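You operate a simulated robot arm through the tools that you are given. There is no shell and no other tool.

You run a simulated two-armed robot. Do the job below in one go: nothing can be reset, and whatever is moved stays where it is left.

Task
Pick up the carton that says "Lamps" from the shelf under the grey steel bench with one hand, pass it to the other hand and put it on the bench top beside the target board. Set down upright: carton.

It is judged by the outcome, as a careful person would: the job done as asked, and still so three seconds after it is handed in. It fails if anything else is knocked over, pushed out of place, dropped, spilled or broken.

Robot
Two 7-joint arms with two-finger parallel grippers on one trunk, on a base that moves. Base frame: it is fixed to the floor where the robot stands at the start and does not move with it; the origin is under the middle of the robot, x ahead of it, y to its left, z up. Units: cm, rad, N and s.
The left shoulder is at the start at [4.9, 16.7, 85.5], the right one opposite. With the tool pointing down near the work surface each hand reaches from about 10 to 58 cm from the robot's upright axis, wherever it stands, measured 20 degrees to its own side. Places, roughly: bench top beside the target board (24x32 cm) [320, -210, 86]; carton [200, 200, 25]. Payload 3.91 kg a hand.
Tool frame (each hand has its own): the origin (TCP) lies between the finger pads and is the grasp point; the fingertips stand 3 cm ahead of it; z points along the fingers, y is the line along which they close. Largest opening 11 cm; finger width 2, thickness 1; the body of the gripper, 4.8 by 11.2 cm, starts 5.5 cm behind the TCP.
Orientation is told as [roll, pitch, yaw] about the base's x, y, z axes, in that order, counted from this pose: with the fingers straight down and closing along the base's y, the tool's x points along the base's -x, its y along +y and its z along -z.

Tools
- The arms move only by the tool servo_tool. It takes "left_deltas", "right_deltas" or both (then of equal length, played together; a hand with none holds still); each is a list of rows, each an object of numbers (a shift or turn left out is 0, a gripper value left out holds the last): "dx", "dy", "dz": the shift along the base's x, y, z in mm; "rx", "ry", "rz": the turn, a rotation vector about the base's x, y, z in rad; "jaw": the gripper command, from -1 (fully open) to 1 (shut), values between in proportion. In form: [{"dx": .., "dy": .., "dz": .., "rx": .., "ry": .., "rz": .., "jaw": ..}, ...]. A call has 1 to 20 rows; each row is the pose to reach, as a shift and turn from the pose commanded when the call began. Rows are played at 5 a second. More than 5 cm and 0.15 rad between two rows, or a gripper value outside its range, and nothing of the call is played. Where a pose cannot be reached the arm comes as near as it can. A force on the tool above 40 N (or 10 N above the force at the start of the call, whichever is more), or a blocked arm, ends the call early, and 0.2 s more pass. Each finger travels about 4.5 cm/s and halts on what it meets, pressing with about 29 N; the grip force reading is that of the motor and also rises with nothing between the fingers. The clock runs only during rows and for 0.2 s after the last one: add rows that repeat a pose to give the fingers time. The reply holds the time, the measured pose of the TCP, the force on the tool along the base axes, the opening and the grip force, in the units named above and with some noise, with the torque about the TCP (base axes, N m) and any sound that the robot's microphone picked up, and new pictures: "views" is both (left out), scene, wrist or none (wrist: the cameras of the hands that moved).
- Cameras (640 x 400 px; columns grow to the right, rows downward): "scene" is now at [12.44, -2.15, 102.74]; the picture's right is [-0.14, -0.99, 0.00], its down [-0.56, 0.08, -0.82] and it looks along [0.81, -0.12, -0.57] (base axes); focal length 265 px, centre (320, 200). "left" rides on the left gripper at [7.2, -1.7, -10.3] in its tool frame; the picture's right is [0.23, 0.97, 0.00], its down [-0.76, 0.18, -0.62] and it looks along [-0.61, 0.14, 0.78] (tool axes); focal length 222 px, centre (320, 200). "right" rides on the right gripper at [7.3, 1.7, -10.3] in its tool frame; the picture's right is [-0.23, 0.97, 0.00], its down [-0.76, -0.18, -0.62] and it looks along [-0.61, -0.14, 0.78] (tool axes); focal length 222 px, centre (320, 200).
- slide_trunk(by): slides the trunk up (or, below 0, down) by that many cm; the arms and the scene camera ride with it, the base frame stays. It gives what a move gives, with no picture.
- steer(legs): drives the robot by 1 to 6 legs, each [ahead, left, turn to the left] in cm, cm and rad, along the robot's own axes; the way and the turn of a leg run together, so that a leg with both is an arc; at most 150 cm and 3.142 rad a leg. The arms and the cameras ride along, it lands a little off, and it stops where it bumps. It gives what a move gives, and a new picture of the scene camera.
- turn_head(pan, tilt): turns the head with the scene camera to pan (to the left, within 1.396 rad either way) and tilt (down, from -0.506 to 1.204), counted from straight ahead of the robot. It gives what a move gives, and a new picture of the scene camera.
- pixel_to_xyz(camera, pixels): for up to 12 pixels [column, row] of the newest picture of that camera ("zoom" is the newest enlarged one), the place [x, y, z] in the base frame of the surface seen there, good to about 0.2 cm, but the place of the scene camera against the robot may be out by one fixed shift of up to 1.8 cm in any direction. No time passes.
- zoom(camera, box): a new picture of the part [left, top, right, bottom] of that camera's present view, enlarged. No time passes.
- job_done(): hands the job in; it is judged then, once.

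Leave the grippers open and the arms clear of the work at the hand-in unless told otherwise.

The tools are called after "Emit:" by a JSON object that holds its "api" and its "payload". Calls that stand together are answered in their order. servo_tool: Moves the arms, as the interface text tells. Its arguments: {"type":"object","properties":{"left_deltas":{"type":"array","items":{"type":"object","properties":{"dx":{"type":"number"},"dy":{"type":"number"},"dz":{"type":"number"},"rx":{"type":"number"},"ry":{"type":"number"},"rz":{"type":"number"},"jaw":{"type":"number"}}}},"right_deltas":{"type":"array","items":{"type":"object","properties":{"dx":{"type":"number"},"dy":{"type":"number"},"dz":{"type":"number"},"rx":{"type":"number"},"ry":{"type":"number"},"rz":{"type":"number"},"jaw":{"type":"number"}}}},"views":{"type":"string","enum":["both","scene","wrist","none"]}},"required":[]} The other tools are called the same way: slide_trunk (by) moves the trunk up or down; steer (legs) drives the base; turn_head (pan, tilt) turns the head that bears the scene camera; pixel_to_xyz (camera, pixels) gives the place of the surface under pixels of a picture; zoom (camera, box) takes an enlarged picture of a part of a camera's view; job_done () hands the job in.

At the start:

```text
time_s: 0.0
left_position: [38.62, 17.25, 45.36]
left_ee_rot: [0.013, -0.009, 0.014]
left_ft_force: [-0.1, 0.0, -0.2]
left_moment: [0.03, 0.01, 0.01]
left_opening: 11.0
left_grasp_force: 0.1
right_position: [37.04, -18.96, 44.33]
right_ee_rot: [-0.004, -0.003, -0.001]
right_ft_force: [0.0, 0.4, -0.4]
right_moment: [-0.02, -0.01, -0.01]
right_opening: 11.01
right_grasp_force: 0.1
trunk travel left (down, up): [-7.5, 42.8]
robot x, y, heading: [0.13, -0.1, 0.003]
head pan, tilt (commanded): [-0.143, 0.609]
```

scene: 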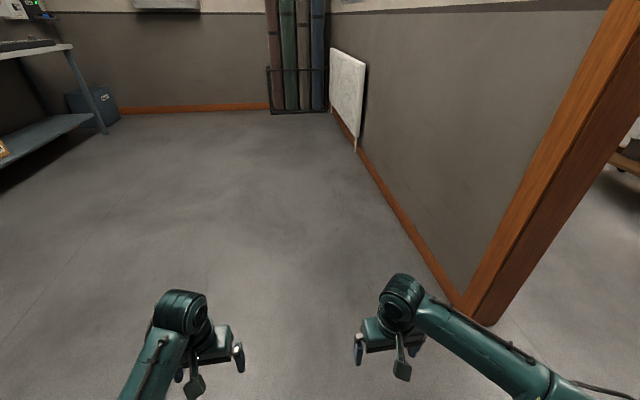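
right: 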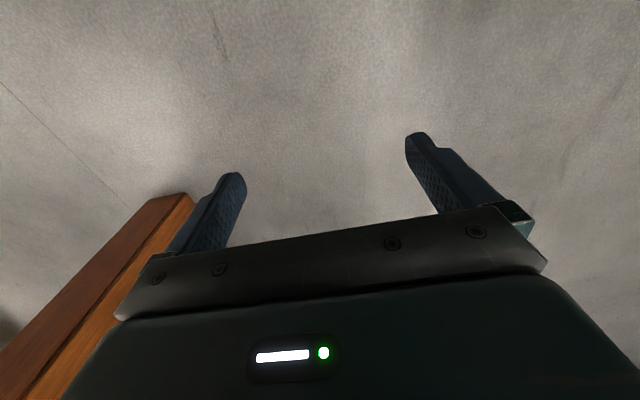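
left: 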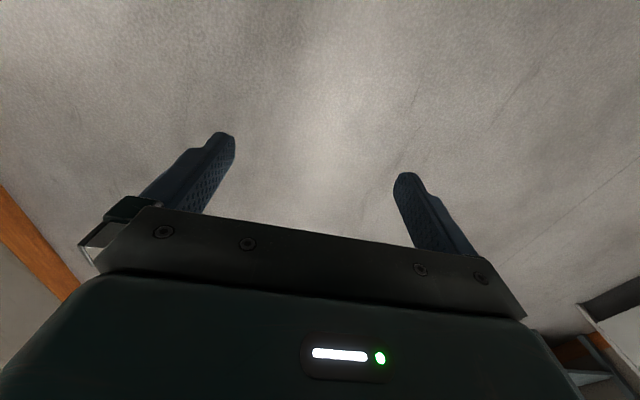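

The scene picture shows a bench at the far left (columns 0-110, rows 40-190) and a wall with an opening at right. I'll turn the head to the left to see the grey steel bench and carton.

Emit:
{"api": "turn_head", "payload": {"pan": 0.75, "tilt": 0.35}}

```text
time_s: 1.2
left_position: [38.72, 17.15, 45.28]
left_ee_rot: [0.018, -0.003, 0.016]
left_ft_force: [-0.4, -0.1, 0.8]
left_moment: [-0.02, 0.04, 0.0]
left_opening: 11.01
left_grasp_force: 0.1
right_position: [36.99, -19.08, 44.18]
right_ee_rot: [-0.002, 0.001, -0.001]
right_ft_force: [0.4, 0.2, -0.1]
right_moment: [0.01, 0.01, -0.02]
right_opening: 11.01
right_grasp_force: 0.0
trunk travel left (down, up): [-7.5, 42.8]
robot x, y, heading: [-0.29, 0.09, 0.001]
head pan, tilt (commanded): [0.75, 0.351]
```

scene: 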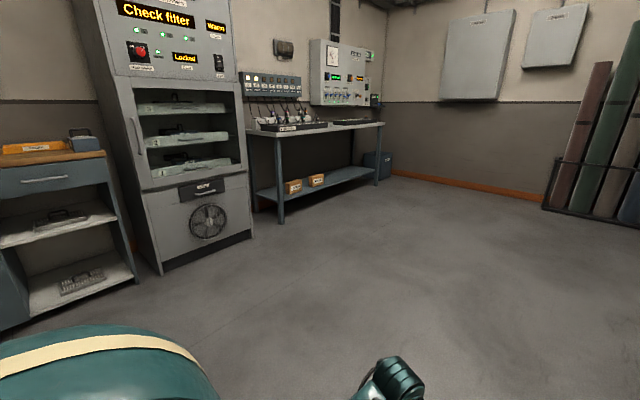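

I see the grey bench (columns 245-385) with a lower shelf holding two small cartons at about (293,187) and (316,180). I'll zoom there to read the labels.

Emit:
{"api": "zoom", "payload": {"camera": "scene", "box": [240, 90, 400, 230]}}

Emit:
{"api": "pixel_to_xyz", "payload": {"camera": "scene", "pixels": [[293, 187], [316, 180], [281, 220], [376, 183], [260, 135], [384, 123], [350, 140], [340, 172], [300, 195]]}}

```text
2.86 times, centred on (320, 160) of scene
```

zoom: 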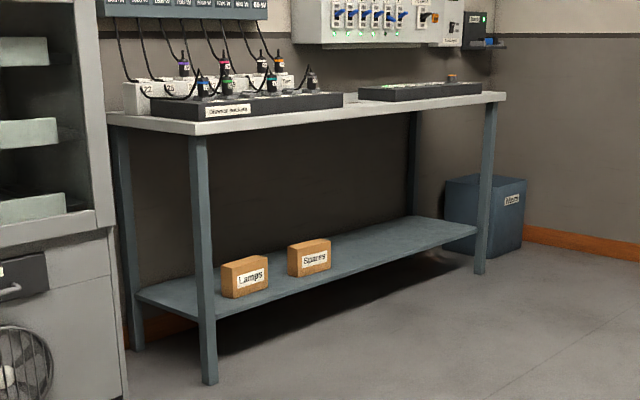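

```text
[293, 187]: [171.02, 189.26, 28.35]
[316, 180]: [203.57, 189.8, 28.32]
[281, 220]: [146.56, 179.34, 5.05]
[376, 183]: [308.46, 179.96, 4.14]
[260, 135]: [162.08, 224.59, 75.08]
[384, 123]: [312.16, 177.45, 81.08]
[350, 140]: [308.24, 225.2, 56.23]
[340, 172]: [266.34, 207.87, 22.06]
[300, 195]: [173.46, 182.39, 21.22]
```

The left carton (about (293,187)) reads "Lamps", the right one "Spares". Now I'll look to the right for the destination bench and target board.

Emit:
{"api": "turn_head", "payload": {"pan": -0.75, "tilt": 0.35}}

```text
time_s: 2.8
left_position: [38.76, 17.3, 45.3]
left_ee_rot: [0.017, -0.005, 0.014]
left_ft_force: [-0.9, 0.1, 0.1]
left_moment: [0.03, 0.0, 0.04]
left_opening: 11.01
left_grasp_force: 0.1
right_position: [37.07, -19.01, 44.25]
right_ee_rot: [-0.002, 0.0, -0.001]
right_ft_force: [-0.3, -0.4, -0.2]
right_moment: [0.01, 0.03, 0.0]
right_opening: 11.0
right_grasp_force: 0.0
trunk travel left (down, up): [-7.5, 42.8]
robot x, y, heading: [0.0, -0.34, -0.0]
head pan, tilt (commanded): [-0.75, 0.351]
```

scene: 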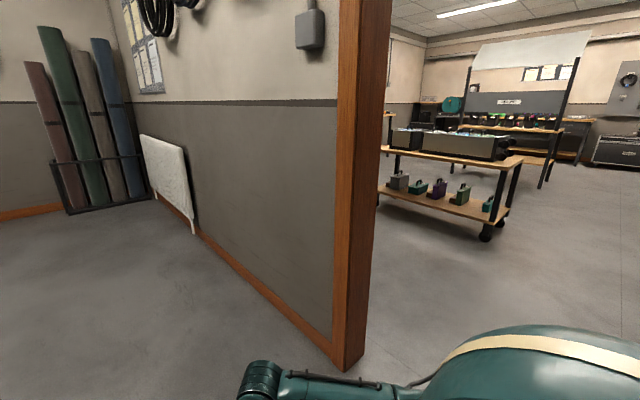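

A doorway post stands at (350,200), the other room lies beyond it. I'll measure the post, the wall and the furniture in the next room, and look further right as well.

Emit:
{"api": "pixel_to_xyz", "payload": {"camera": "scene", "pixels": [[345, 365], [368, 330], [335, 340], [195, 230], [485, 235], [500, 160], [400, 145], [490, 95], [390, 190], [440, 145], [545, 185], [455, 205]]}}

Emit:
{"api": "zoom", "payload": {"camera": "scene", "box": [360, 20, 640, 250]}}

Emit:
{"api": "turn_head", "payload": {"pan": -1.39, "tilt": 0.4}}

```text
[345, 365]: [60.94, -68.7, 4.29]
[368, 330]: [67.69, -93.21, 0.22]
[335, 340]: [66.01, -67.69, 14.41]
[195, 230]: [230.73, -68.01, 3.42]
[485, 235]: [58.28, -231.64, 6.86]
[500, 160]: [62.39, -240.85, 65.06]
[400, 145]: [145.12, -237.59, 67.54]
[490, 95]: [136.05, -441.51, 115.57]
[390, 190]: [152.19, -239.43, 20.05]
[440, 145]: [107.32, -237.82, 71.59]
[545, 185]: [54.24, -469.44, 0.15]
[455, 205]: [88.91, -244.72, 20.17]
```

```text
1.74 times, centred on (500, 135) of scene
```

zoom: 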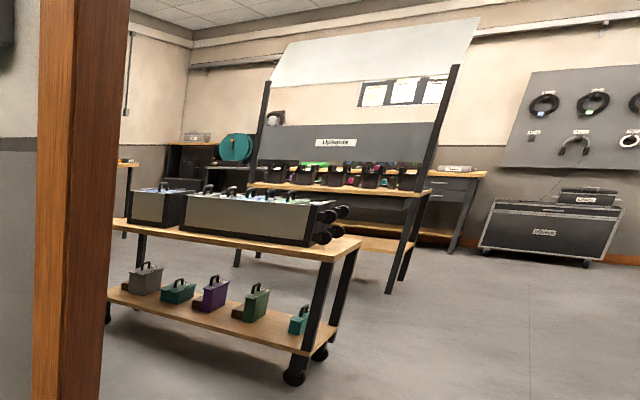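

```text
time_s: 3.8
left_position: [38.67, 17.24, 45.24]
left_ee_rot: [0.017, -0.005, 0.013]
left_ft_force: [-0.8, 0.2, 0.1]
left_moment: [-0.02, 0.01, 0.02]
left_opening: 11.0
left_grasp_force: 0.0
right_position: [37.05, -19.1, 44.28]
right_ee_rot: [-0.002, 0.001, -0.001]
right_ft_force: [-0.1, 0.3, -0.3]
right_moment: [0.0, 0.01, 0.0]
right_opening: 11.01
right_grasp_force: 0.1
trunk travel left (down, up): [-7.5, 42.8]
robot x, y, heading: [-0.33, 0.12, 0.002]
head pan, tilt (commanded): [-1.389, 0.4]
```

scene: 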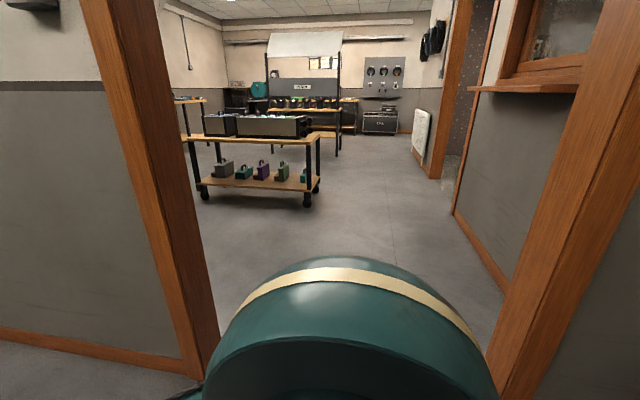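

The doorway is directly to my right: left post at about (190,370), right post at about (505,380). I'll measure the posts and the route beyond.

Emit:
{"api": "pixel_to_xyz", "payload": {"camera": "scene", "pixels": [[190, 372], [212, 345], [500, 365], [497, 310], [545, 260], [200, 193], [310, 203], [318, 138], [190, 138], [458, 210], [505, 290], [330, 155]]}}

Emit:
{"api": "zoom", "payload": {"camera": "scene", "box": [160, 40, 420, 220]}}

```text
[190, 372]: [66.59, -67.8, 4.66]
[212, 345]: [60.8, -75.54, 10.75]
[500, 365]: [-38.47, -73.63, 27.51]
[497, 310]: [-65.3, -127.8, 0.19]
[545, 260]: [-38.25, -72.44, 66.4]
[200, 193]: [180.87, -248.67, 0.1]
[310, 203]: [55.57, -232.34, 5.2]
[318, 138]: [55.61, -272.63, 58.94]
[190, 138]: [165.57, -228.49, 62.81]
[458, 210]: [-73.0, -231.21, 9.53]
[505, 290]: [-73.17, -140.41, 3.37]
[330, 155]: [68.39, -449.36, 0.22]
```

```text
2.22 times, centred on (290, 130) of scene
```

zoom: 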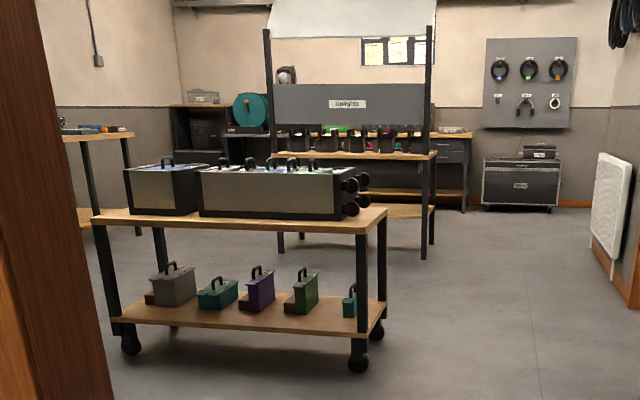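

The doorway runs from x≈-38 to x≈60 at y≈-68…-93, and the destination room is beyond. First I fetch the carton at about (171,190). I'll turn to face +y and slide diagonally toward the bench, stopping well short.

Emit:
{"api": "steer", "payload": {"legs": [[0, 0, 1.5708], [50, -140, 0]]}}

Emit:
{"api": "turn_head", "payload": {"pan": 0.0, "tilt": 0.45}}

```text
time_s: 20.0
left_position: [122.78, 88.07, 45.25]
left_ee_rot: [0.017, -0.006, 1.565]
left_ft_force: [-0.2, 0.4, -0.1]
left_moment: [-0.01, 0.01, -0.01]
left_opening: 10.99
left_grasp_force: 0.0
right_position: [159.06, 85.7, 44.26]
right_ee_rot: [-0.002, -0.002, 1.553]
right_ft_force: [-0.3, 0.1, 0.1]
right_moment: [0.02, -0.01, 0.0]
right_opening: 11.0
right_grasp_force: 0.1
trunk travel left (down, up): [-7.5, 42.8]
robot x, y, heading: [139.39, 49.0, 1.556]
head pan, tilt (commanded): [-1.389, 0.4]
```

scene: 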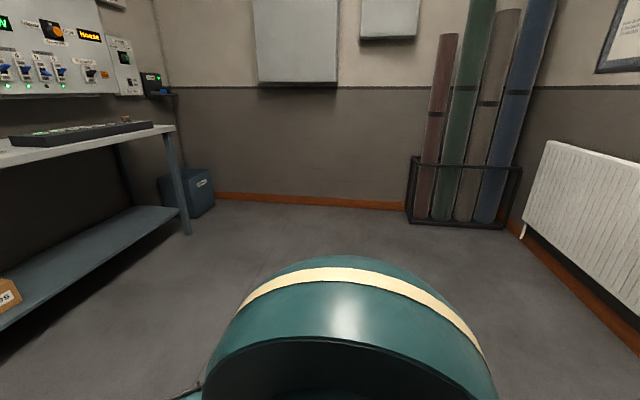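

```text
time_s: 21.5
left_position: [122.79, 88.18, 45.34]
left_ee_rot: [0.018, -0.006, 1.566]
left_ft_force: [0.0, -0.5, -0.3]
left_moment: [0.0, 0.04, 0.0]
left_opening: 11.0
left_grasp_force: 0.0
right_position: [159.2, 85.72, 44.15]
right_ee_rot: [-0.002, 0.0, 1.552]
right_ft_force: [-0.7, -0.5, 0.3]
right_moment: [-0.03, -0.02, -0.05]
right_opening: 10.98
right_grasp_force: 0.1
trunk travel left (down, up): [-7.5, 42.8]
robot x, y, heading: [139.2, 49.12, 1.549]
head pan, tilt (commanded): [0.0, 0.45]
```

scene: 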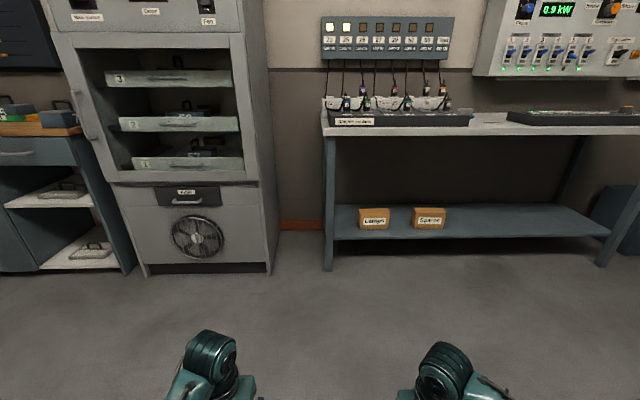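

Now facing the bench. The Lamps carton is at about (374,219), Spares at (430,219). I'll zoom in and measure.

Emit:
{"api": "zoom", "payload": {"camera": "scene", "box": [320, 180, 480, 280]}}

Emit:
{"api": "pixel_to_xyz", "payload": {"camera": "scene", "pixels": [[361, 211], [388, 211], [361, 228], [388, 228], [374, 208], [416, 211], [328, 268], [330, 240], [460, 238], [340, 134], [330, 110], [420, 232]]}}

```text
4.00 times, centred on (400, 230) of scene
```

zoom: 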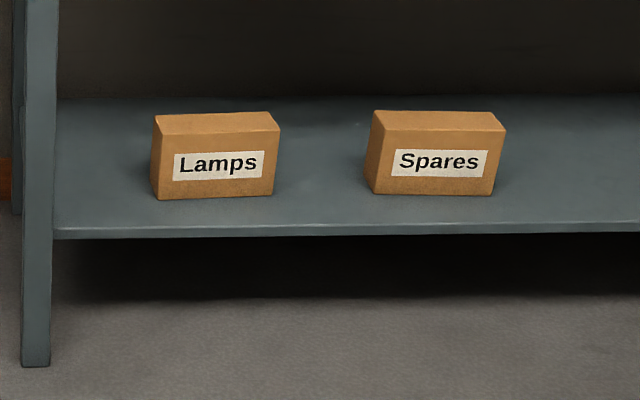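

```text
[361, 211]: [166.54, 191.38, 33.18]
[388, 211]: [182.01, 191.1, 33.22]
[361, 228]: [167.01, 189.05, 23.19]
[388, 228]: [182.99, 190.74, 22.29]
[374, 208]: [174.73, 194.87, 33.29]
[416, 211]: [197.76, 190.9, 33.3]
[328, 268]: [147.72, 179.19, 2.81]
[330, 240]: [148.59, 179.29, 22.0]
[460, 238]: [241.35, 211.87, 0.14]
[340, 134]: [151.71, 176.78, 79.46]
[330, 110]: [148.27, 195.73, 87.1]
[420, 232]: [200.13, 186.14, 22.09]
```

The carton looks about 15 cm wide, ~10.5 cm tall. I'll measure its corners in the enlarged picture to find its depth, since the fingers must close on front and back.

Emit:
{"api": "pixel_to_xyz", "payload": {"camera": "zoom", "pixels": [[160, 137], [276, 134], [159, 117], [268, 114], [162, 196], [270, 193], [215, 122], [154, 160], [215, 160], [54, 236], [300, 231], [376, 190]]}}

```text
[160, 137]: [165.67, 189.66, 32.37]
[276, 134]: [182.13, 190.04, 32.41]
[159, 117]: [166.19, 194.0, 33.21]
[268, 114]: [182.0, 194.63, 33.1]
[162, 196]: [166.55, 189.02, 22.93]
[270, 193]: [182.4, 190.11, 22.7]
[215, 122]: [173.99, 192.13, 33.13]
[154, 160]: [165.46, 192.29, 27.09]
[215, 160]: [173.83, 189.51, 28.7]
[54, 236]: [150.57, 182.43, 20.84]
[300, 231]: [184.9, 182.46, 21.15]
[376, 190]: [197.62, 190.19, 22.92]
```

The carton spans x≈165.5–182.3, y≈189.3–195.5, z≈22.5–33.2, so I'll grip front and back with fingers pointing down, closing along base y. I'll drive to stand a little right of the carton and short of the bench, so the left arm faces it.

Emit:
{"api": "steer", "payload": {"legs": [[65, -52, 0.022]]}}

Emit:
{"api": "turn_head", "payload": {"pan": 0.15, "tilt": 0.7}}

```text
time_s: 26.6
left_position: [173.58, 152.88, 45.33]
left_ee_rot: [0.016, -0.006, 1.595]
left_ft_force: [0.0, 0.1, 0.2]
left_moment: [0.0, 0.03, -0.03]
left_opening: 10.99
left_grasp_force: 0.1
right_position: [210.05, 151.37, 44.27]
right_ee_rot: [-0.002, 0.0, 1.581]
right_ft_force: [-0.2, -0.2, 0.0]
right_moment: [-0.02, 0.01, 0.0]
right_opening: 11.03
right_grasp_force: 0.0
trunk travel left (down, up): [-7.5, 42.8]
robot x, y, heading: [191.18, 114.32, 1.582]
head pan, tilt (commanded): [0.0, 0.45]
```

scene: 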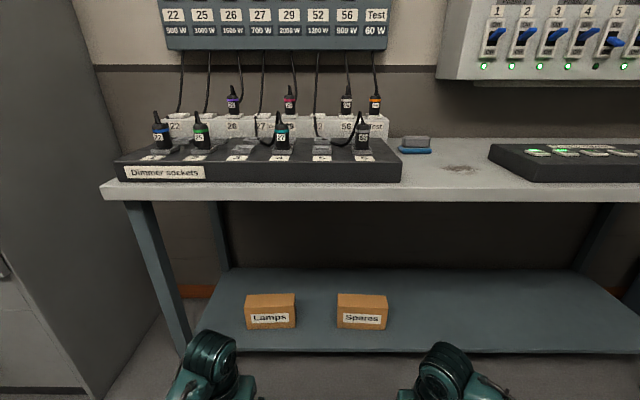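

```text
time_s: 27.3
left_position: [173.61, 152.81, 45.38]
left_ee_rot: [0.02, -0.005, 1.596]
left_ft_force: [0.2, -0.5, -0.5]
left_moment: [-0.01, -0.01, -0.05]
left_opening: 10.99
left_grasp_force: 0.0
right_position: [209.92, 151.56, 44.22]
right_ee_rot: [-0.001, 0.0, 1.581]
right_ft_force: [0.2, 0.7, -0.7]
right_moment: [0.0, 0.01, 0.02]
right_opening: 10.98
right_grasp_force: 0.1
trunk travel left (down, up): [-7.5, 42.8]
robot x, y, heading: [191.47, 114.38, 1.585]
head pan, tilt (commanded): [0.15, 0.7]
```

scene: 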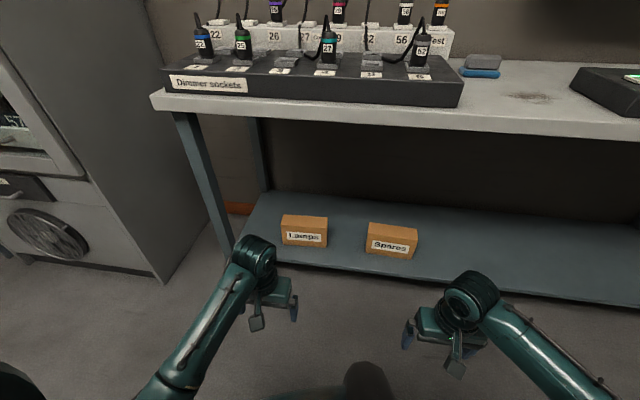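

The forearms run low and to the sides, which suits reaching under the bench. I'll turn the left hand about -1.59 rad in yaw so the fingers close along base y, and draw the right hand back 10 cm out of the way.

Emit:
{"api": "servo_tool", "payload": {"left_deltas": [{"rz": -0.145}, {"rz": -0.29}, {"rz": -0.435}, {"rz": -0.58}, {"rz": -0.725}, {"rz": -0.87}, {"rz": -1.015}, {"rz": -1.16}, {"rz": -1.305}, {"rz": -1.45}, {"rz": -1.595}, {"rz": -1.595}], "right_deltas": [{"dy": -10}, {"dy": -20}, {"dy": -30}, {"dy": -40}, {"dy": -50}, {"dy": -60}, {"dy": -70}, {"dy": -80}, {"dy": -90}, {"dy": -100}, {"dy": -100}, {"dy": -100}]}}

```text
time_s: 28.8
left_position: [173.52, 153.06, 45.15]
left_ee_rot: [0.02, -0.008, 0.71]
left_ft_force: [0.1, 0.5, 0.2]
left_moment: [0.01, 0.01, 0.01]
left_opening: 11.03
left_grasp_force: 0.0
right_position: [210.05, 146.24, 44.39]
right_ee_rot: [0.001, -0.02, 1.562]
right_ft_force: [-2.0, 9.1, -5.2]
right_moment: [-0.56, -0.33, -0.35]
right_opening: 11.0
right_grasp_force: 0.1
trunk travel left (down, up): [-7.5, 42.8]
robot x, y, heading: [191.33, 114.34, 1.583]
head pan, tilt (commanded): [0.15, 0.7]
stopped in row 7 (right hand): the force on the tool passed its limit at 54 N (the readings are from after the stop); the commanded pose is now the measured one
```

scene: 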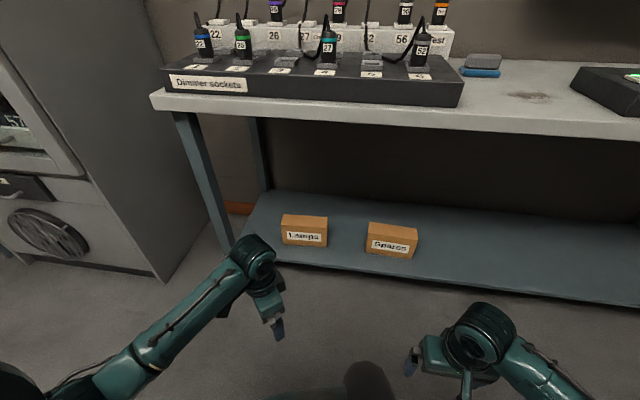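
right: 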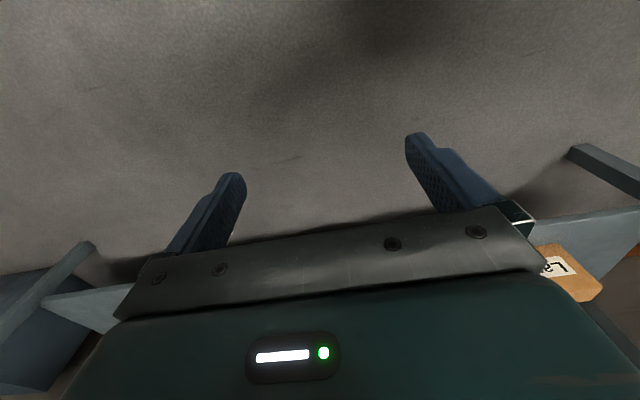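
left: 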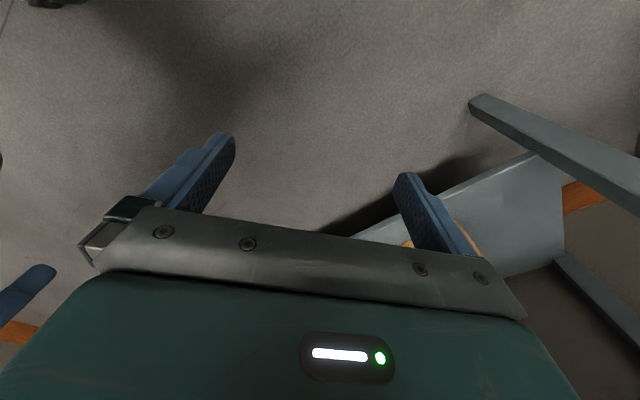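

The right hand was blocked after about 5 cm (force +y). Something behind it is in the way; I'll look down to see what.

Emit:
{"api": "turn_head", "payload": {"pan": -0.3, "tilt": 1.2}}

```text
time_s: 29.7
left_position: [173.57, 152.83, 45.21]
left_ee_rot: [0.019, -0.006, 0.711]
left_ft_force: [0.9, -0.6, -0.2]
left_moment: [0.0, -0.04, -0.04]
left_opening: 11.0
left_grasp_force: 0.1
right_position: [210.1, 146.18, 44.32]
right_ee_rot: [-0.001, -0.019, 1.565]
right_ft_force: [-2.3, 19.6, -6.5]
right_moment: [-1.55, -0.46, -0.6]
right_opening: 11.01
right_grasp_force: 0.1
trunk travel left (down, up): [-7.5, 42.8]
robot x, y, heading: [190.96, 114.43, 1.584]
head pan, tilt (commanded): [-0.3, 1.201]
```

scene: 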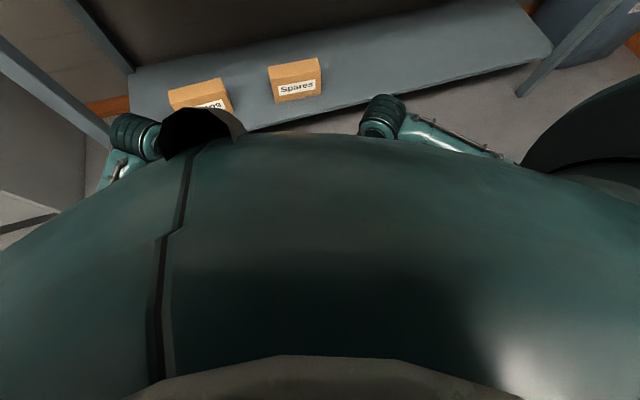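

My own torso bulges out and the right hand touched it. I'll move the right hand forward 4 cm to clear it and finish the left hand's yaw.

Emit:
{"api": "servo_tool", "payload": {"left_deltas": [{"rz": -0.0}, {"rz": -0.0}, {"rz": -0.145}, {"rz": -0.29}, {"rz": -0.435}, {"rz": -0.58}, {"rz": -0.711}, {"rz": -0.711}], "right_deltas": [{"dy": 20}, {"dy": 40}, {"dy": 40}, {"dy": 40}, {"dy": 40}, {"dy": 40}, {"dy": 40}, {"dy": 40}], "views": "wrist"}}

Emit:
{"api": "turn_head", "payload": {"pan": 0.15, "tilt": 0.8}}

```text
time_s: 31.5
left_position: [173.51, 152.89, 45.36]
left_ee_rot: [0.02, -0.005, -0.003]
left_ft_force: [0.4, 0.2, 0.1]
left_moment: [0.02, -0.04, 0.04]
left_opening: 10.99
left_grasp_force: 0.0
right_position: [210.1, 150.15, 44.48]
right_ee_rot: [0.0, -0.02, 1.567]
right_ft_force: [-0.1, 0.2, 0.9]
right_moment: [-0.03, 0.0, 0.0]
right_opening: 11.0
right_grasp_force: 0.0
trunk travel left (down, up): [-7.5, 42.8]
robot x, y, heading: [191.25, 114.61, 1.58]
head pan, tilt (commanded): [-0.3, 1.201]
```

right: 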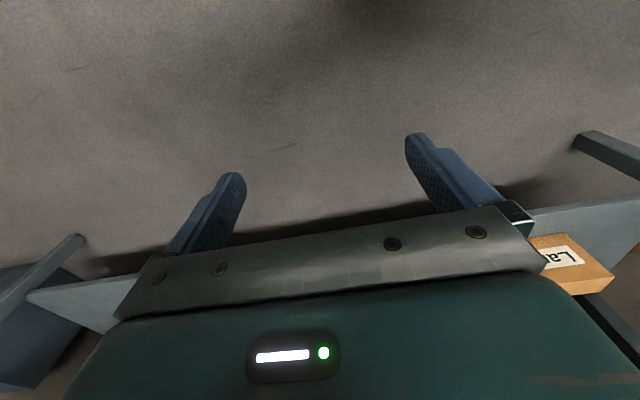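
left: 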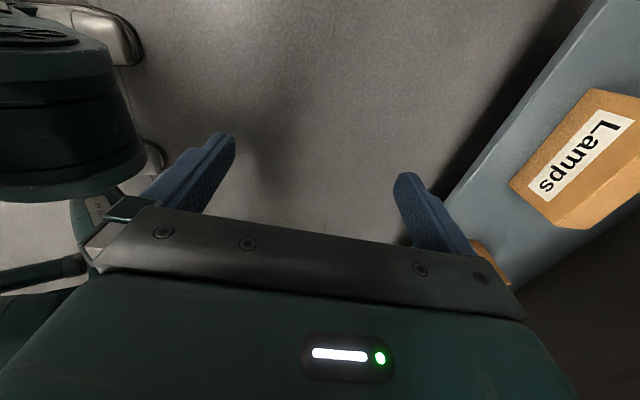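

```text
time_s: 32.4
left_position: [173.55, 153.0, 45.26]
left_ee_rot: [0.018, -0.005, 0.0]
left_ft_force: [0.0, -0.4, 0.3]
left_moment: [0.04, 0.0, 0.02]
left_opening: 10.99
left_grasp_force: 0.0
right_position: [210.24, 150.11, 44.51]
right_ee_rot: [0.001, -0.02, 1.567]
right_ft_force: [0.3, 0.2, 0.0]
right_moment: [0.03, 0.0, -0.05]
right_opening: 10.99
right_grasp_force: 0.1
trunk travel left (down, up): [-7.5, 42.8]
robot x, y, heading: [191.35, 114.25, 1.578]
head pan, tilt (commanded): [0.15, 0.799]
```

scene: 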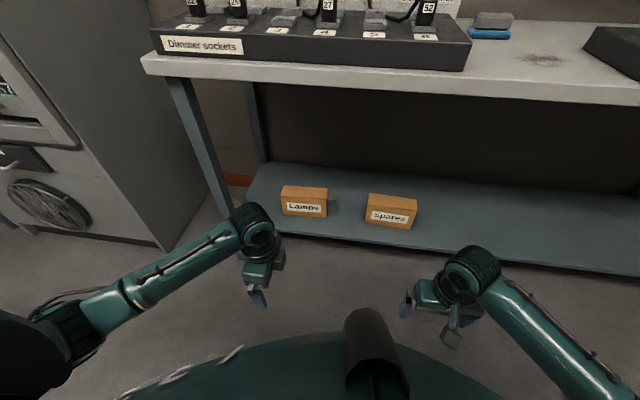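

The left hand is now turned with yaw 0 and its wrist camera sees the Lamps carton at (575,165). I'll measure carton corners through the wrist camera (free of the scene camera shift) and compare with the scene camera.

Emit:
{"api": "pixel_to_xyz", "payload": {"camera": "left", "pixels": [[595, 92], [515, 180], [558, 224], [618, 228], [570, 160], [590, 205], [500, 262], [470, 185], [560, 60], [575, 215]]}}

Emit:
{"api": "pixel_to_xyz", "payload": {"camera": "scene", "pixels": [[283, 187], [327, 189], [303, 192], [303, 207], [282, 210], [327, 214], [260, 250], [250, 285], [190, 215], [300, 235]]}}

Emit:
{"api": "zoom", "payload": {"camera": "left", "box": [440, 60, 640, 300]}}

```text
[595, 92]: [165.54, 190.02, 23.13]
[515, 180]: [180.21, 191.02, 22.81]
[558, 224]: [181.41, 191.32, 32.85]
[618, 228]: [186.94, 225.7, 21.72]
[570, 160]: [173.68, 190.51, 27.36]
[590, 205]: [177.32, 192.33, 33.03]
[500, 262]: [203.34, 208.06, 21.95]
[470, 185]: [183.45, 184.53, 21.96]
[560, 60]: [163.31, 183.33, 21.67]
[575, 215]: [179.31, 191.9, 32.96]
```

```text
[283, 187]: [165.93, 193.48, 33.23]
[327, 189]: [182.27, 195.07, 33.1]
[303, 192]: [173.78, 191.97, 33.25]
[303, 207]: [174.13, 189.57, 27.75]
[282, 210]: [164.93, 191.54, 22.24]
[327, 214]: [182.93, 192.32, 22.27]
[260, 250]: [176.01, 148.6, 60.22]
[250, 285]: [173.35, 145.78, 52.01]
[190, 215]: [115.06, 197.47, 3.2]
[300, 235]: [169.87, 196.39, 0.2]
```

```text
1.67 times, centred on (540, 180) of left
```

zoom: 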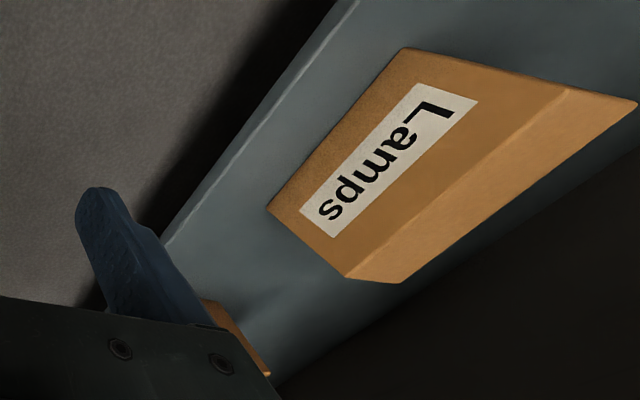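

The wrist camera puts the front face at y≈190.5 (scene camera reads ~1 cm lower). I'll measure the back edge of the top via the enlarged wrist picture.

Emit:
{"api": "pixel_to_xyz", "payload": {"camera": "zoom", "pixels": [[398, 279], [625, 106], [510, 192], [350, 274], [562, 96], [455, 185], [350, 265], [275, 208], [405, 55], [548, 92], [420, 262], [600, 122]]}}

```text
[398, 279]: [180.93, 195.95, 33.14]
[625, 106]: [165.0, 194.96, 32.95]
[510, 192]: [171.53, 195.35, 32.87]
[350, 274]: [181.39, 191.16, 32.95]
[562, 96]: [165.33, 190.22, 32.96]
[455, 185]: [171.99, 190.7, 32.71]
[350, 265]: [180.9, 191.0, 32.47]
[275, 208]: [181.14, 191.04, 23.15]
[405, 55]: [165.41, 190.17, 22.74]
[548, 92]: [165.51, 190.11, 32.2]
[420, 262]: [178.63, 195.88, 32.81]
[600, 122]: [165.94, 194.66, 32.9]
```

The carton is 16 cm wide, 5 cm deep, 11 cm tall, centred at about (173.2, 193.0), top z=33, yaw ≈0.06. Before reaching in, I'll find out where the left forearm and elbow, the bench leg and the cabinet are.

Emit:
{"api": "pixel_to_xyz", "payload": {"camera": "scene", "pixels": [[248, 215], [225, 240], [180, 262], [135, 290], [100, 305], [60, 330], [25, 345], [225, 205], [163, 250], [60, 395], [475, 260], [560, 340]]}}

```text
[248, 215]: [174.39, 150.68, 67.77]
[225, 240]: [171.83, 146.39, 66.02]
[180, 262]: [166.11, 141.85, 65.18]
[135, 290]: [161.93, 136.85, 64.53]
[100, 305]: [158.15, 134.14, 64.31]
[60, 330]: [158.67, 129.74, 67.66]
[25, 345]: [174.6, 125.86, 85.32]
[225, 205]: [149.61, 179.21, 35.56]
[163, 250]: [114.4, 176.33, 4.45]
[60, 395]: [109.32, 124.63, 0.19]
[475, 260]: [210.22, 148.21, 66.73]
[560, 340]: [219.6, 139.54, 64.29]
```

The forearm is short (elbow ≈(157,132,63)), so with the base close and the arm nearly straight it passes well right of the bench leg at x≈149. I'll lower the trunk 7 cm, then roll forward toward the shelf.

Emit:
{"api": "slide_trunk", "payload": {"by": -7}}

Emit:
{"api": "steer", "payload": {"legs": [[20, 1, -0.01]]}}

```text
time_s: 33.5
left_position: [173.62, 152.97, 38.27]
left_ee_rot: [0.018, -0.005, -0.003]
left_ft_force: [-0.1, -0.1, 0.4]
left_moment: [0.02, 0.0, -0.01]
left_opening: 11.01
left_grasp_force: 0.1
right_position: [210.15, 150.11, 37.57]
right_ee_rot: [0.001, -0.02, 1.568]
right_ft_force: [-0.7, 0.0, -0.2]
right_moment: [0.01, 0.0, 0.06]
right_opening: 10.99
right_grasp_force: 0.0
trunk travel left (down, up): [-0.5, 49.8]
robot x, y, heading: [191.4, 114.64, 1.58]
head pan, tilt (commanded): [0.15, 0.799]
```

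```text
time_s: 35.1
left_position: [172.99, 173.04, 38.35]
left_ee_rot: [0.02, -0.003, -0.013]
left_ft_force: [0.8, -0.2, 0.2]
left_moment: [-0.01, -0.01, -0.01]
left_opening: 11.0
left_grasp_force: 0.0
right_position: [209.43, 170.0, 37.47]
right_ee_rot: [0.0, -0.018, 1.555]
right_ft_force: [0.2, 0.2, -0.4]
right_moment: [0.0, 0.01, 0.02]
right_opening: 11.0
right_grasp_force: 0.1
trunk travel left (down, up): [-0.5, 49.8]
robot x, y, heading: [190.11, 134.2, 1.57]
head pan, tilt (commanded): [0.15, 0.799]
```

scene: 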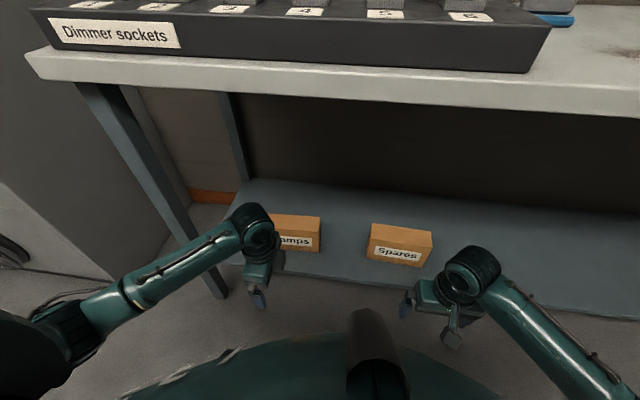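

Clear so far. I'll roll another 6.5 cm forward, keeping the left fingers (tips at z≈35) above the carton top (33).

Emit:
{"api": "steer", "payload": {"legs": [[6.5, 0, 0]]}}

Emit:
{"api": "servo_tool", "payload": {"left_deltas": [{"dz": 10, "dy": 20, "dx": -8, "rz": 0.03}, {"dz": 20, "dy": 40, "dx": -16, "rz": 0.075}, {"dz": 20, "dy": 70, "dx": -25, "rz": 0.075}, {"dz": 20, "dy": 100, "dx": -30, "rz": 0.075}, {"dz": 20, "dy": 100, "dx": -30, "rz": 0.075}]}}

```text
time_s: 36.1
left_position: [172.98, 179.47, 38.44]
left_ee_rot: [0.021, -0.005, -0.012]
left_ft_force: [-0.4, -0.2, 0.4]
left_moment: [0.03, 0.0, -0.01]
left_opening: 11.02
left_grasp_force: 0.0
right_position: [209.48, 176.29, 37.57]
right_ee_rot: [0.0, -0.019, 1.555]
right_ft_force: [0.0, 0.8, -0.2]
right_moment: [0.0, 0.0, 0.04]
right_opening: 10.99
right_grasp_force: 0.0
trunk travel left (down, up): [-0.5, 49.8]
robot x, y, heading: [189.99, 140.99, 1.569]
head pan, tilt (commanded): [0.15, 0.799]
```

scene: 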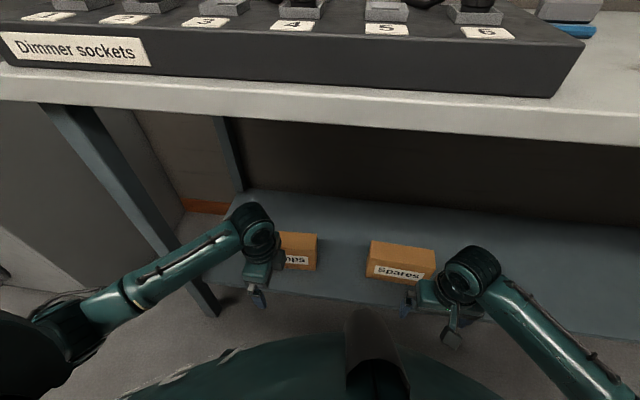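

```text
time_s: 37.3
left_position: [169.94, 189.53, 40.29]
left_ee_rot: [0.019, -0.006, 0.06]
left_ft_force: [0.6, -0.6, -0.4]
left_moment: [0.0, -0.02, 0.01]
left_opening: 11.01
left_grasp_force: 0.0
right_position: [209.59, 176.35, 37.49]
right_ee_rot: [0.0, -0.019, 1.554]
right_ft_force: [0.7, 0.1, -0.7]
right_moment: [0.02, -0.01, 0.0]
right_opening: 10.99
right_grasp_force: 0.2
trunk travel left (down, up): [-0.5, 49.8]
robot x, y, heading: [190.07, 140.84, 1.573]
head pan, tilt (commanded): [0.15, 0.799]
```

scene: 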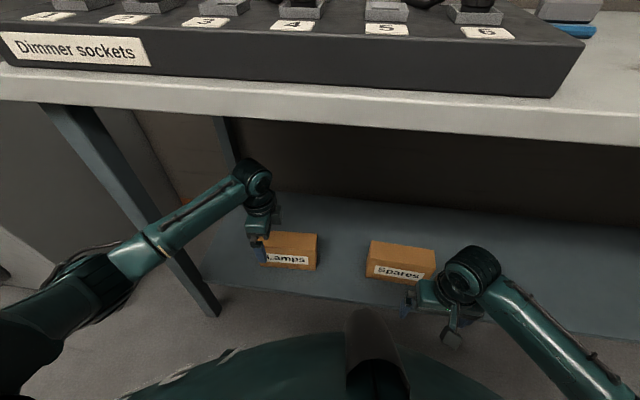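
left: 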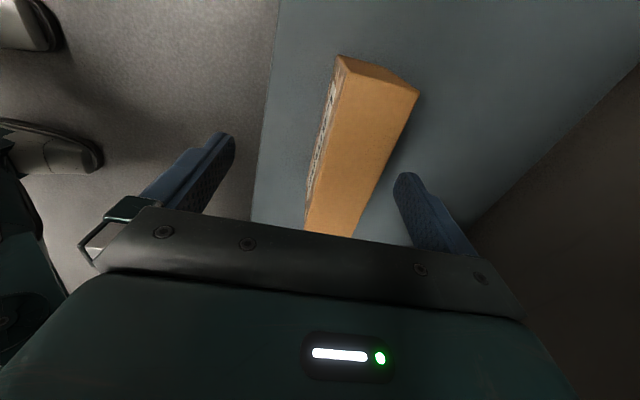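

Hand is above the left part of the carton. I'll check the carton edges in the wrist view and the forearm's clearance from the leg.

Emit:
{"api": "pixel_to_xyz", "payload": {"camera": "left", "pixels": [[343, 72], [412, 95], [312, 215], [358, 225], [335, 150], [375, 175], [335, 66], [300, 260]]}}

Emit:
{"api": "pixel_to_xyz", "payload": {"camera": "scene", "pixels": [[240, 175], [200, 200], [170, 225], [150, 238], [110, 262], [150, 210], [200, 290]]}}

```text
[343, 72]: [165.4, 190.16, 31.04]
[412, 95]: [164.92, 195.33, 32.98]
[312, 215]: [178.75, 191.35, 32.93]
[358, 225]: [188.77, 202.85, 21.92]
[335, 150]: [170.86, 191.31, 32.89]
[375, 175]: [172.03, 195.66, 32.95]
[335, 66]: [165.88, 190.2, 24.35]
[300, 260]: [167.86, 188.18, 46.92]
```

```text
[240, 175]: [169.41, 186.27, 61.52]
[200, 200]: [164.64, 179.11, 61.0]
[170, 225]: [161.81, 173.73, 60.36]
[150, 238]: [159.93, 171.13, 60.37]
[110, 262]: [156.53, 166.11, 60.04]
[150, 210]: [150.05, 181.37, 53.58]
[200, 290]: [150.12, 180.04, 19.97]
```

Forearm clears the leg by ~9 cm as is, so I'll keep the hand vertical. Next: move to directly over the carton (y≈193, x≈170.8), still high.

Emit:
{"api": "servo_tool", "payload": {"left_deltas": [{"dx": 5, "dy": 18, "rx": -0.01}, {"dx": 9, "dy": 35, "rx": -0.018}, {"dx": 9, "dy": 35, "rx": -0.018}, {"dx": 9, "dy": 35, "rx": -0.018}]}}

```text
time_s: 38.3
left_position: [170.79, 193.11, 40.24]
left_ee_rot: [0.001, -0.004, 0.06]
left_ft_force: [1.2, -0.5, -0.4]
left_moment: [-0.02, 0.01, 0.0]
left_opening: 10.98
left_grasp_force: 0.1
right_position: [209.55, 176.46, 37.41]
right_ee_rot: [0.0, -0.019, 1.554]
right_ft_force: [0.1, -0.1, -0.6]
right_moment: [0.0, -0.01, 0.01]
right_opening: 11.01
right_grasp_force: 0.1
trunk travel left (down, up): [-0.5, 49.8]
robot x, y, heading: [190.38, 140.86, 1.568]
head pan, tilt (commanded): [0.15, 0.799]
```

scene: 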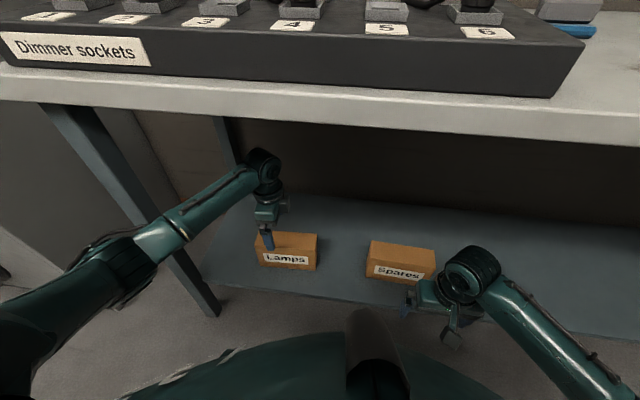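
left: 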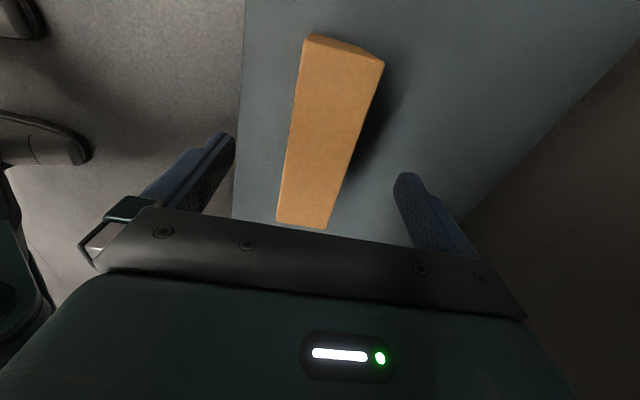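

The carton sits centered between the open fingers. I'll descend about 10.7 cm to TCP z≈29.5 so the palm stays above the carton top.

Emit:
{"api": "servo_tool", "payload": {"left_deltas": [{"dz": -25}, {"dz": -50}, {"dz": -75}, {"dz": -92}, {"dz": -107}, {"dz": -107}, {"dz": -107}]}}

```text
time_s: 39.9
left_position: [170.81, 193.04, 29.58]
left_ee_rot: [0.001, -0.004, 0.06]
left_ft_force: [1.1, 0.5, 0.4]
left_moment: [-0.02, 0.0, -0.01]
left_opening: 11.03
left_grasp_force: 0.0
right_position: [209.42, 176.48, 37.54]
right_ee_rot: [0.001, -0.019, 1.555]
right_ft_force: [0.0, 0.5, 0.4]
right_moment: [-0.01, 0.01, -0.02]
right_opening: 11.0
right_grasp_force: 0.1
trunk travel left (down, up): [-0.5, 49.8]
robot x, y, heading: [190.07, 140.76, 1.566]
head pan, tilt (commanded): [0.15, 0.799]
```

scene: 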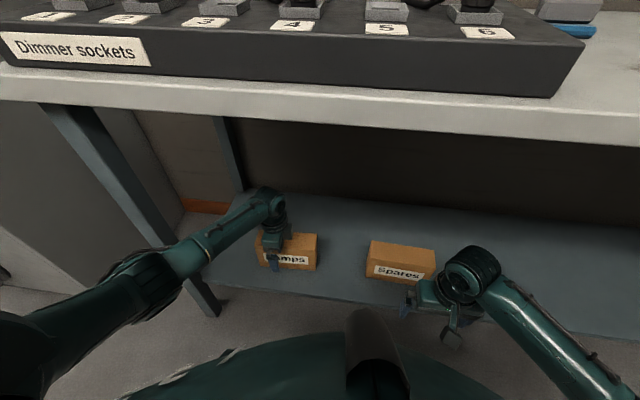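
left: 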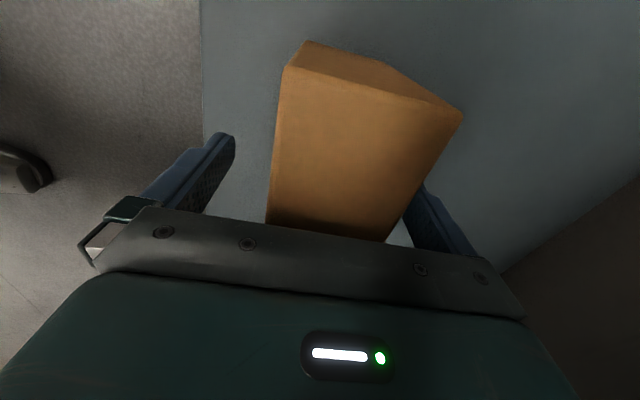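

The carton stands between the fingers with no contact force. Closing the left gripper now.

Emit:
{"api": "servo_tool", "payload": {"left_deltas": [{"jaw": 1}, {"jaw": 1}, {"jaw": 1}, {"jaw": 1}, {"jaw": 1}, {"jaw": 1}, {"jaw": 1}, {"jaw": 1}], "views": "wrist"}}

```text
time_s: 41.7
left_position: [170.8, 193.18, 29.66]
left_ee_rot: [0.003, -0.005, 0.062]
left_ft_force: [-0.2, 1.2, 2.3]
left_moment: [-0.08, -0.03, 0.08]
left_opening: 5.81
left_grasp_force: 28.7
right_position: [209.42, 176.37, 37.47]
right_ee_rot: [-0.001, -0.02, 1.554]
right_ft_force: [0.2, -0.2, 0.0]
right_moment: [0.0, 0.01, -0.03]
right_opening: 11.01
right_grasp_force: 0.1
trunk travel left (down, up): [-0.5, 49.8]
robot x, y, heading: [190.19, 140.51, 1.567]
head pan, tilt (commanded): [0.15, 0.799]
```

left: 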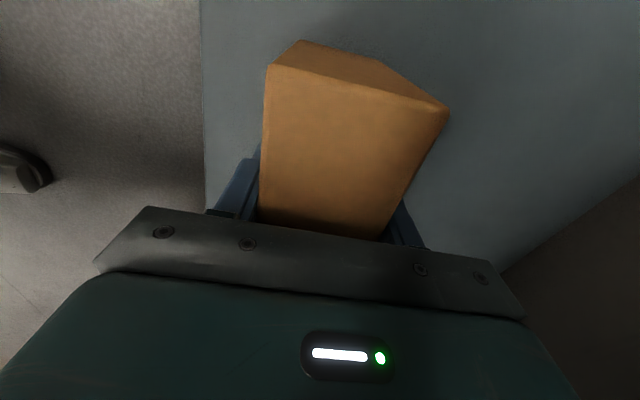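

Gripped: opening 5.8 cm, grip 28.7 N. I'll lift slowly 4 cm and check weight and tilt.

Emit:
{"api": "servo_tool", "payload": {"left_deltas": [{"dz": 8}, {"dz": 16}, {"dz": 28}, {"dz": 40}, {"dz": 40}, {"dz": 40}]}}

```text
time_s: 43.1
left_position: [170.88, 193.12, 33.72]
left_ee_rot: [0.002, -0.005, 0.062]
left_ft_force: [0.4, 0.0, -2.2]
left_moment: [0.02, 0.06, 0.03]
left_opening: 5.81
left_grasp_force: 28.8
right_position: [209.4, 176.36, 37.57]
right_ee_rot: [0.0, -0.019, 1.555]
right_ft_force: [-1.1, 0.7, -0.4]
right_moment: [0.02, -0.06, 0.02]
right_opening: 10.99
right_grasp_force: 0.0
trunk travel left (down, up): [-0.5, 49.8]
robot x, y, heading: [190.06, 141.12, 1.569]
head pan, tilt (commanded): [0.15, 0.799]
```

scene: 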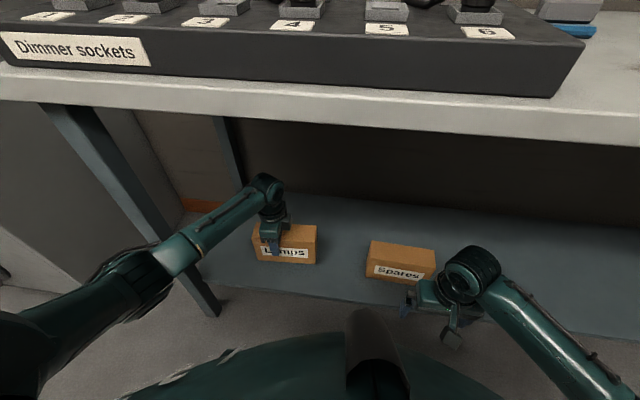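
left: 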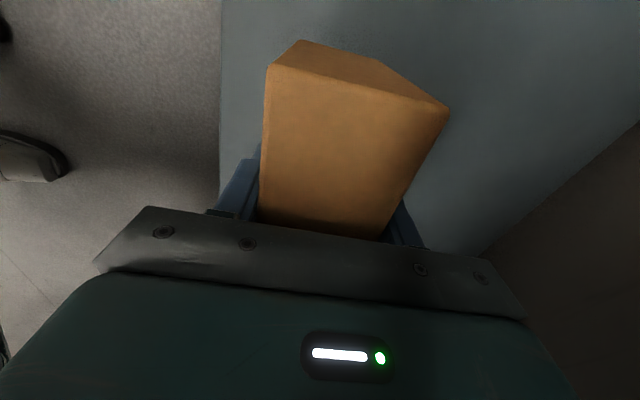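

Carton is lifted level, weight only ~2.2 N. I'll raise another 4 cm, then draw it back toward me out from under the bench.

Emit:
{"api": "servo_tool", "payload": {"left_deltas": [{"dz": 20}, {"dz": 40}, {"dz": 40, "dy": -20}, {"dz": 40, "dy": -45}, {"dz": 40, "dy": -70}, {"dz": 40, "dy": -95}, {"dz": 40, "dy": -120}, {"dz": 40, "dy": -140}, {"dz": 40, "dy": -140}]}}

```text
time_s: 45.1
left_position: [170.7, 179.06, 37.54]
left_ee_rot: [0.001, -0.006, 0.063]
left_ft_force: [-1.0, -0.1, -2.5]
left_moment: [-0.01, 0.06, -0.04]
left_opening: 5.77
left_grasp_force: 29.1
right_position: [209.57, 176.44, 37.46]
right_ee_rot: [0.001, -0.018, 1.555]
right_ft_force: [0.9, -0.4, -0.2]
right_moment: [-0.01, -0.02, 0.01]
right_opening: 11.03
right_grasp_force: 0.2
trunk travel left (down, up): [-0.5, 49.8]
robot x, y, heading: [190.1, 140.77, 1.567]
head pan, tilt (commanded): [0.15, 0.799]
```

scene: 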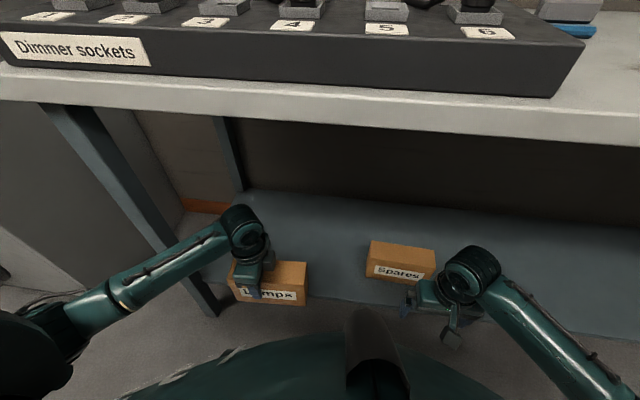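
left: 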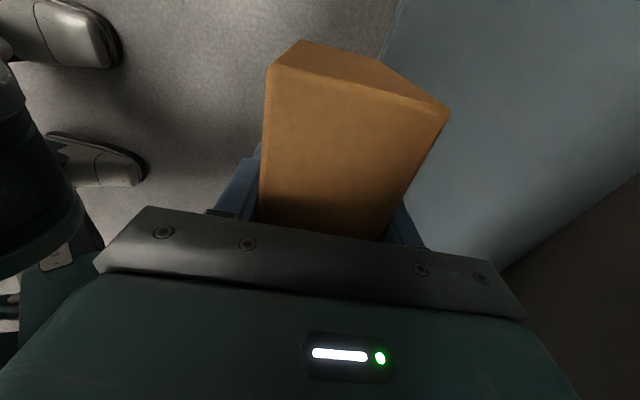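

The carton is out from over the shelf, held level. I'll back the base away 45 cm into open floor.

Emit:
{"api": "steer", "payload": {"legs": [[-45, 0, 0]]}}

```text
time_s: 47.8
left_position: [170.6, 134.36, 37.63]
left_ee_rot: [0.003, -0.007, 0.065]
left_ft_force: [-0.3, -0.3, -4.0]
left_moment: [-0.02, 0.05, 0.04]
left_opening: 5.8
left_grasp_force: 29.0
right_position: [209.31, 131.95, 37.44]
right_ee_rot: [-0.001, -0.019, 1.558]
right_ft_force: [0.5, 0.0, -0.6]
right_moment: [-0.01, 0.01, 0.03]
right_opening: 11.0
right_grasp_force: 0.1
trunk travel left (down, up): [-0.5, 49.8]
robot x, y, heading: [189.97, 96.14, 1.571]
head pan, tilt (commanded): [0.15, 0.799]
```

scene: 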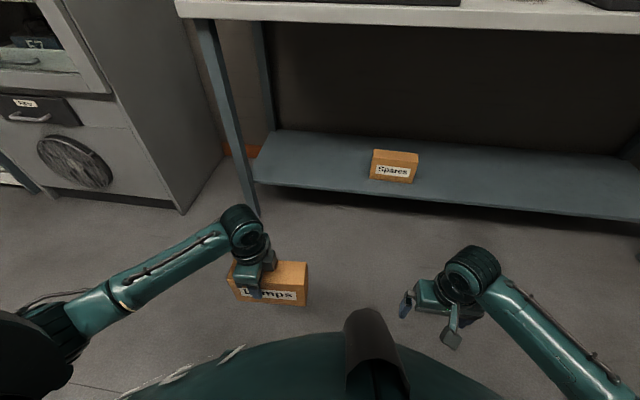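

Now prepare the handover in open space. The Spares carton is untouched. I'll turn the right hand about +1.64 rad in yaw (its fingers closing along base y, camera outward) while moving it up, outward and slightly ahead.

Emit:
{"api": "servo_tool", "payload": {"right_deltas": [{"dz": 10, "dx": 6, "dy": 8, "rz": 0.0}, {"dz": 20, "dx": 12, "dy": 16, "rz": 0.14}, {"dz": 30, "dx": 18, "dy": 24, "rz": 0.28}, {"dz": 40, "dx": 24, "dy": 32, "rz": 0.42}, {"dz": 50, "dx": 30, "dy": 40, "rz": 0.56}, {"dz": 60, "dx": 36, "dy": 40, "rz": 0.7}, {"dz": 70, "dx": 42, "dy": 40, "rz": 0.84}, {"dz": 80, "dx": 48, "dy": 40, "rz": 0.98}, {"dz": 90, "dx": 54, "dy": 40, "rz": 1.12}, {"dz": 100, "dx": 60, "dy": 40, "rz": 1.26}, {"dz": 100, "dx": 60, "dy": 40, "rz": 1.4}, {"dz": 100, "dx": 60, "dy": 40, "rz": 1.54}, {"dz": 100, "dx": 60, "dy": 40, "rz": 1.645}, {"dz": 100, "dx": 60, "dy": 40, "rz": 1.645}]}}

```text
time_s: 50.8
left_position: [170.68, 134.42, 37.61]
left_ee_rot: [0.001, -0.005, 0.065]
left_ft_force: [-0.2, -1.0, -2.3]
left_moment: [0.0, 0.06, -0.01]
left_opening: 5.77
left_grasp_force: 29.0
right_position: [215.33, 135.87, 47.41]
right_ee_rot: [0.0, -0.02, -3.079]
right_ft_force: [0.2, -0.5, -0.9]
right_moment: [0.0, 0.0, -0.02]
right_opening: 11.0
right_grasp_force: 0.0
trunk travel left (down, up): [-0.5, 49.8]
robot x, y, heading: [190.48, 95.86, 1.574]
head pan, tilt (commanded): [0.15, 0.799]
```

scene: 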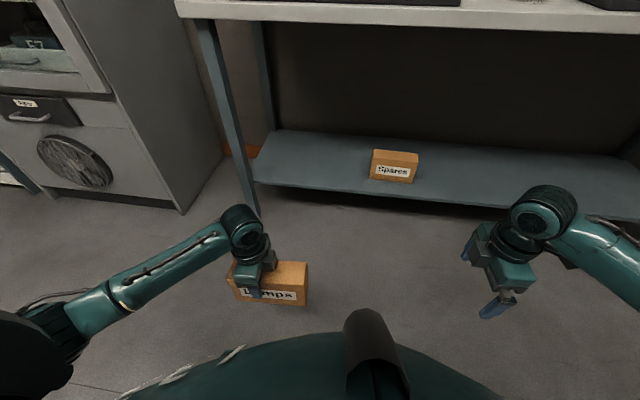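
right: 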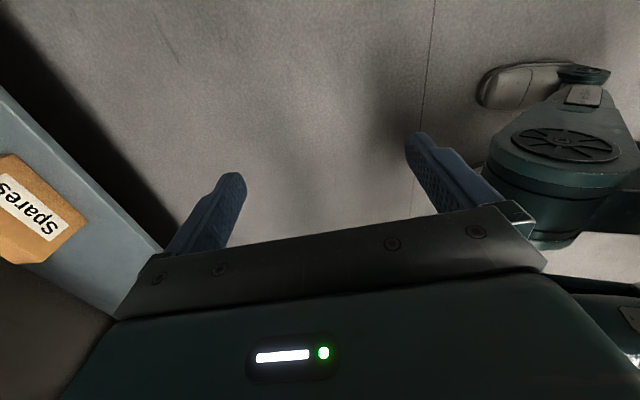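

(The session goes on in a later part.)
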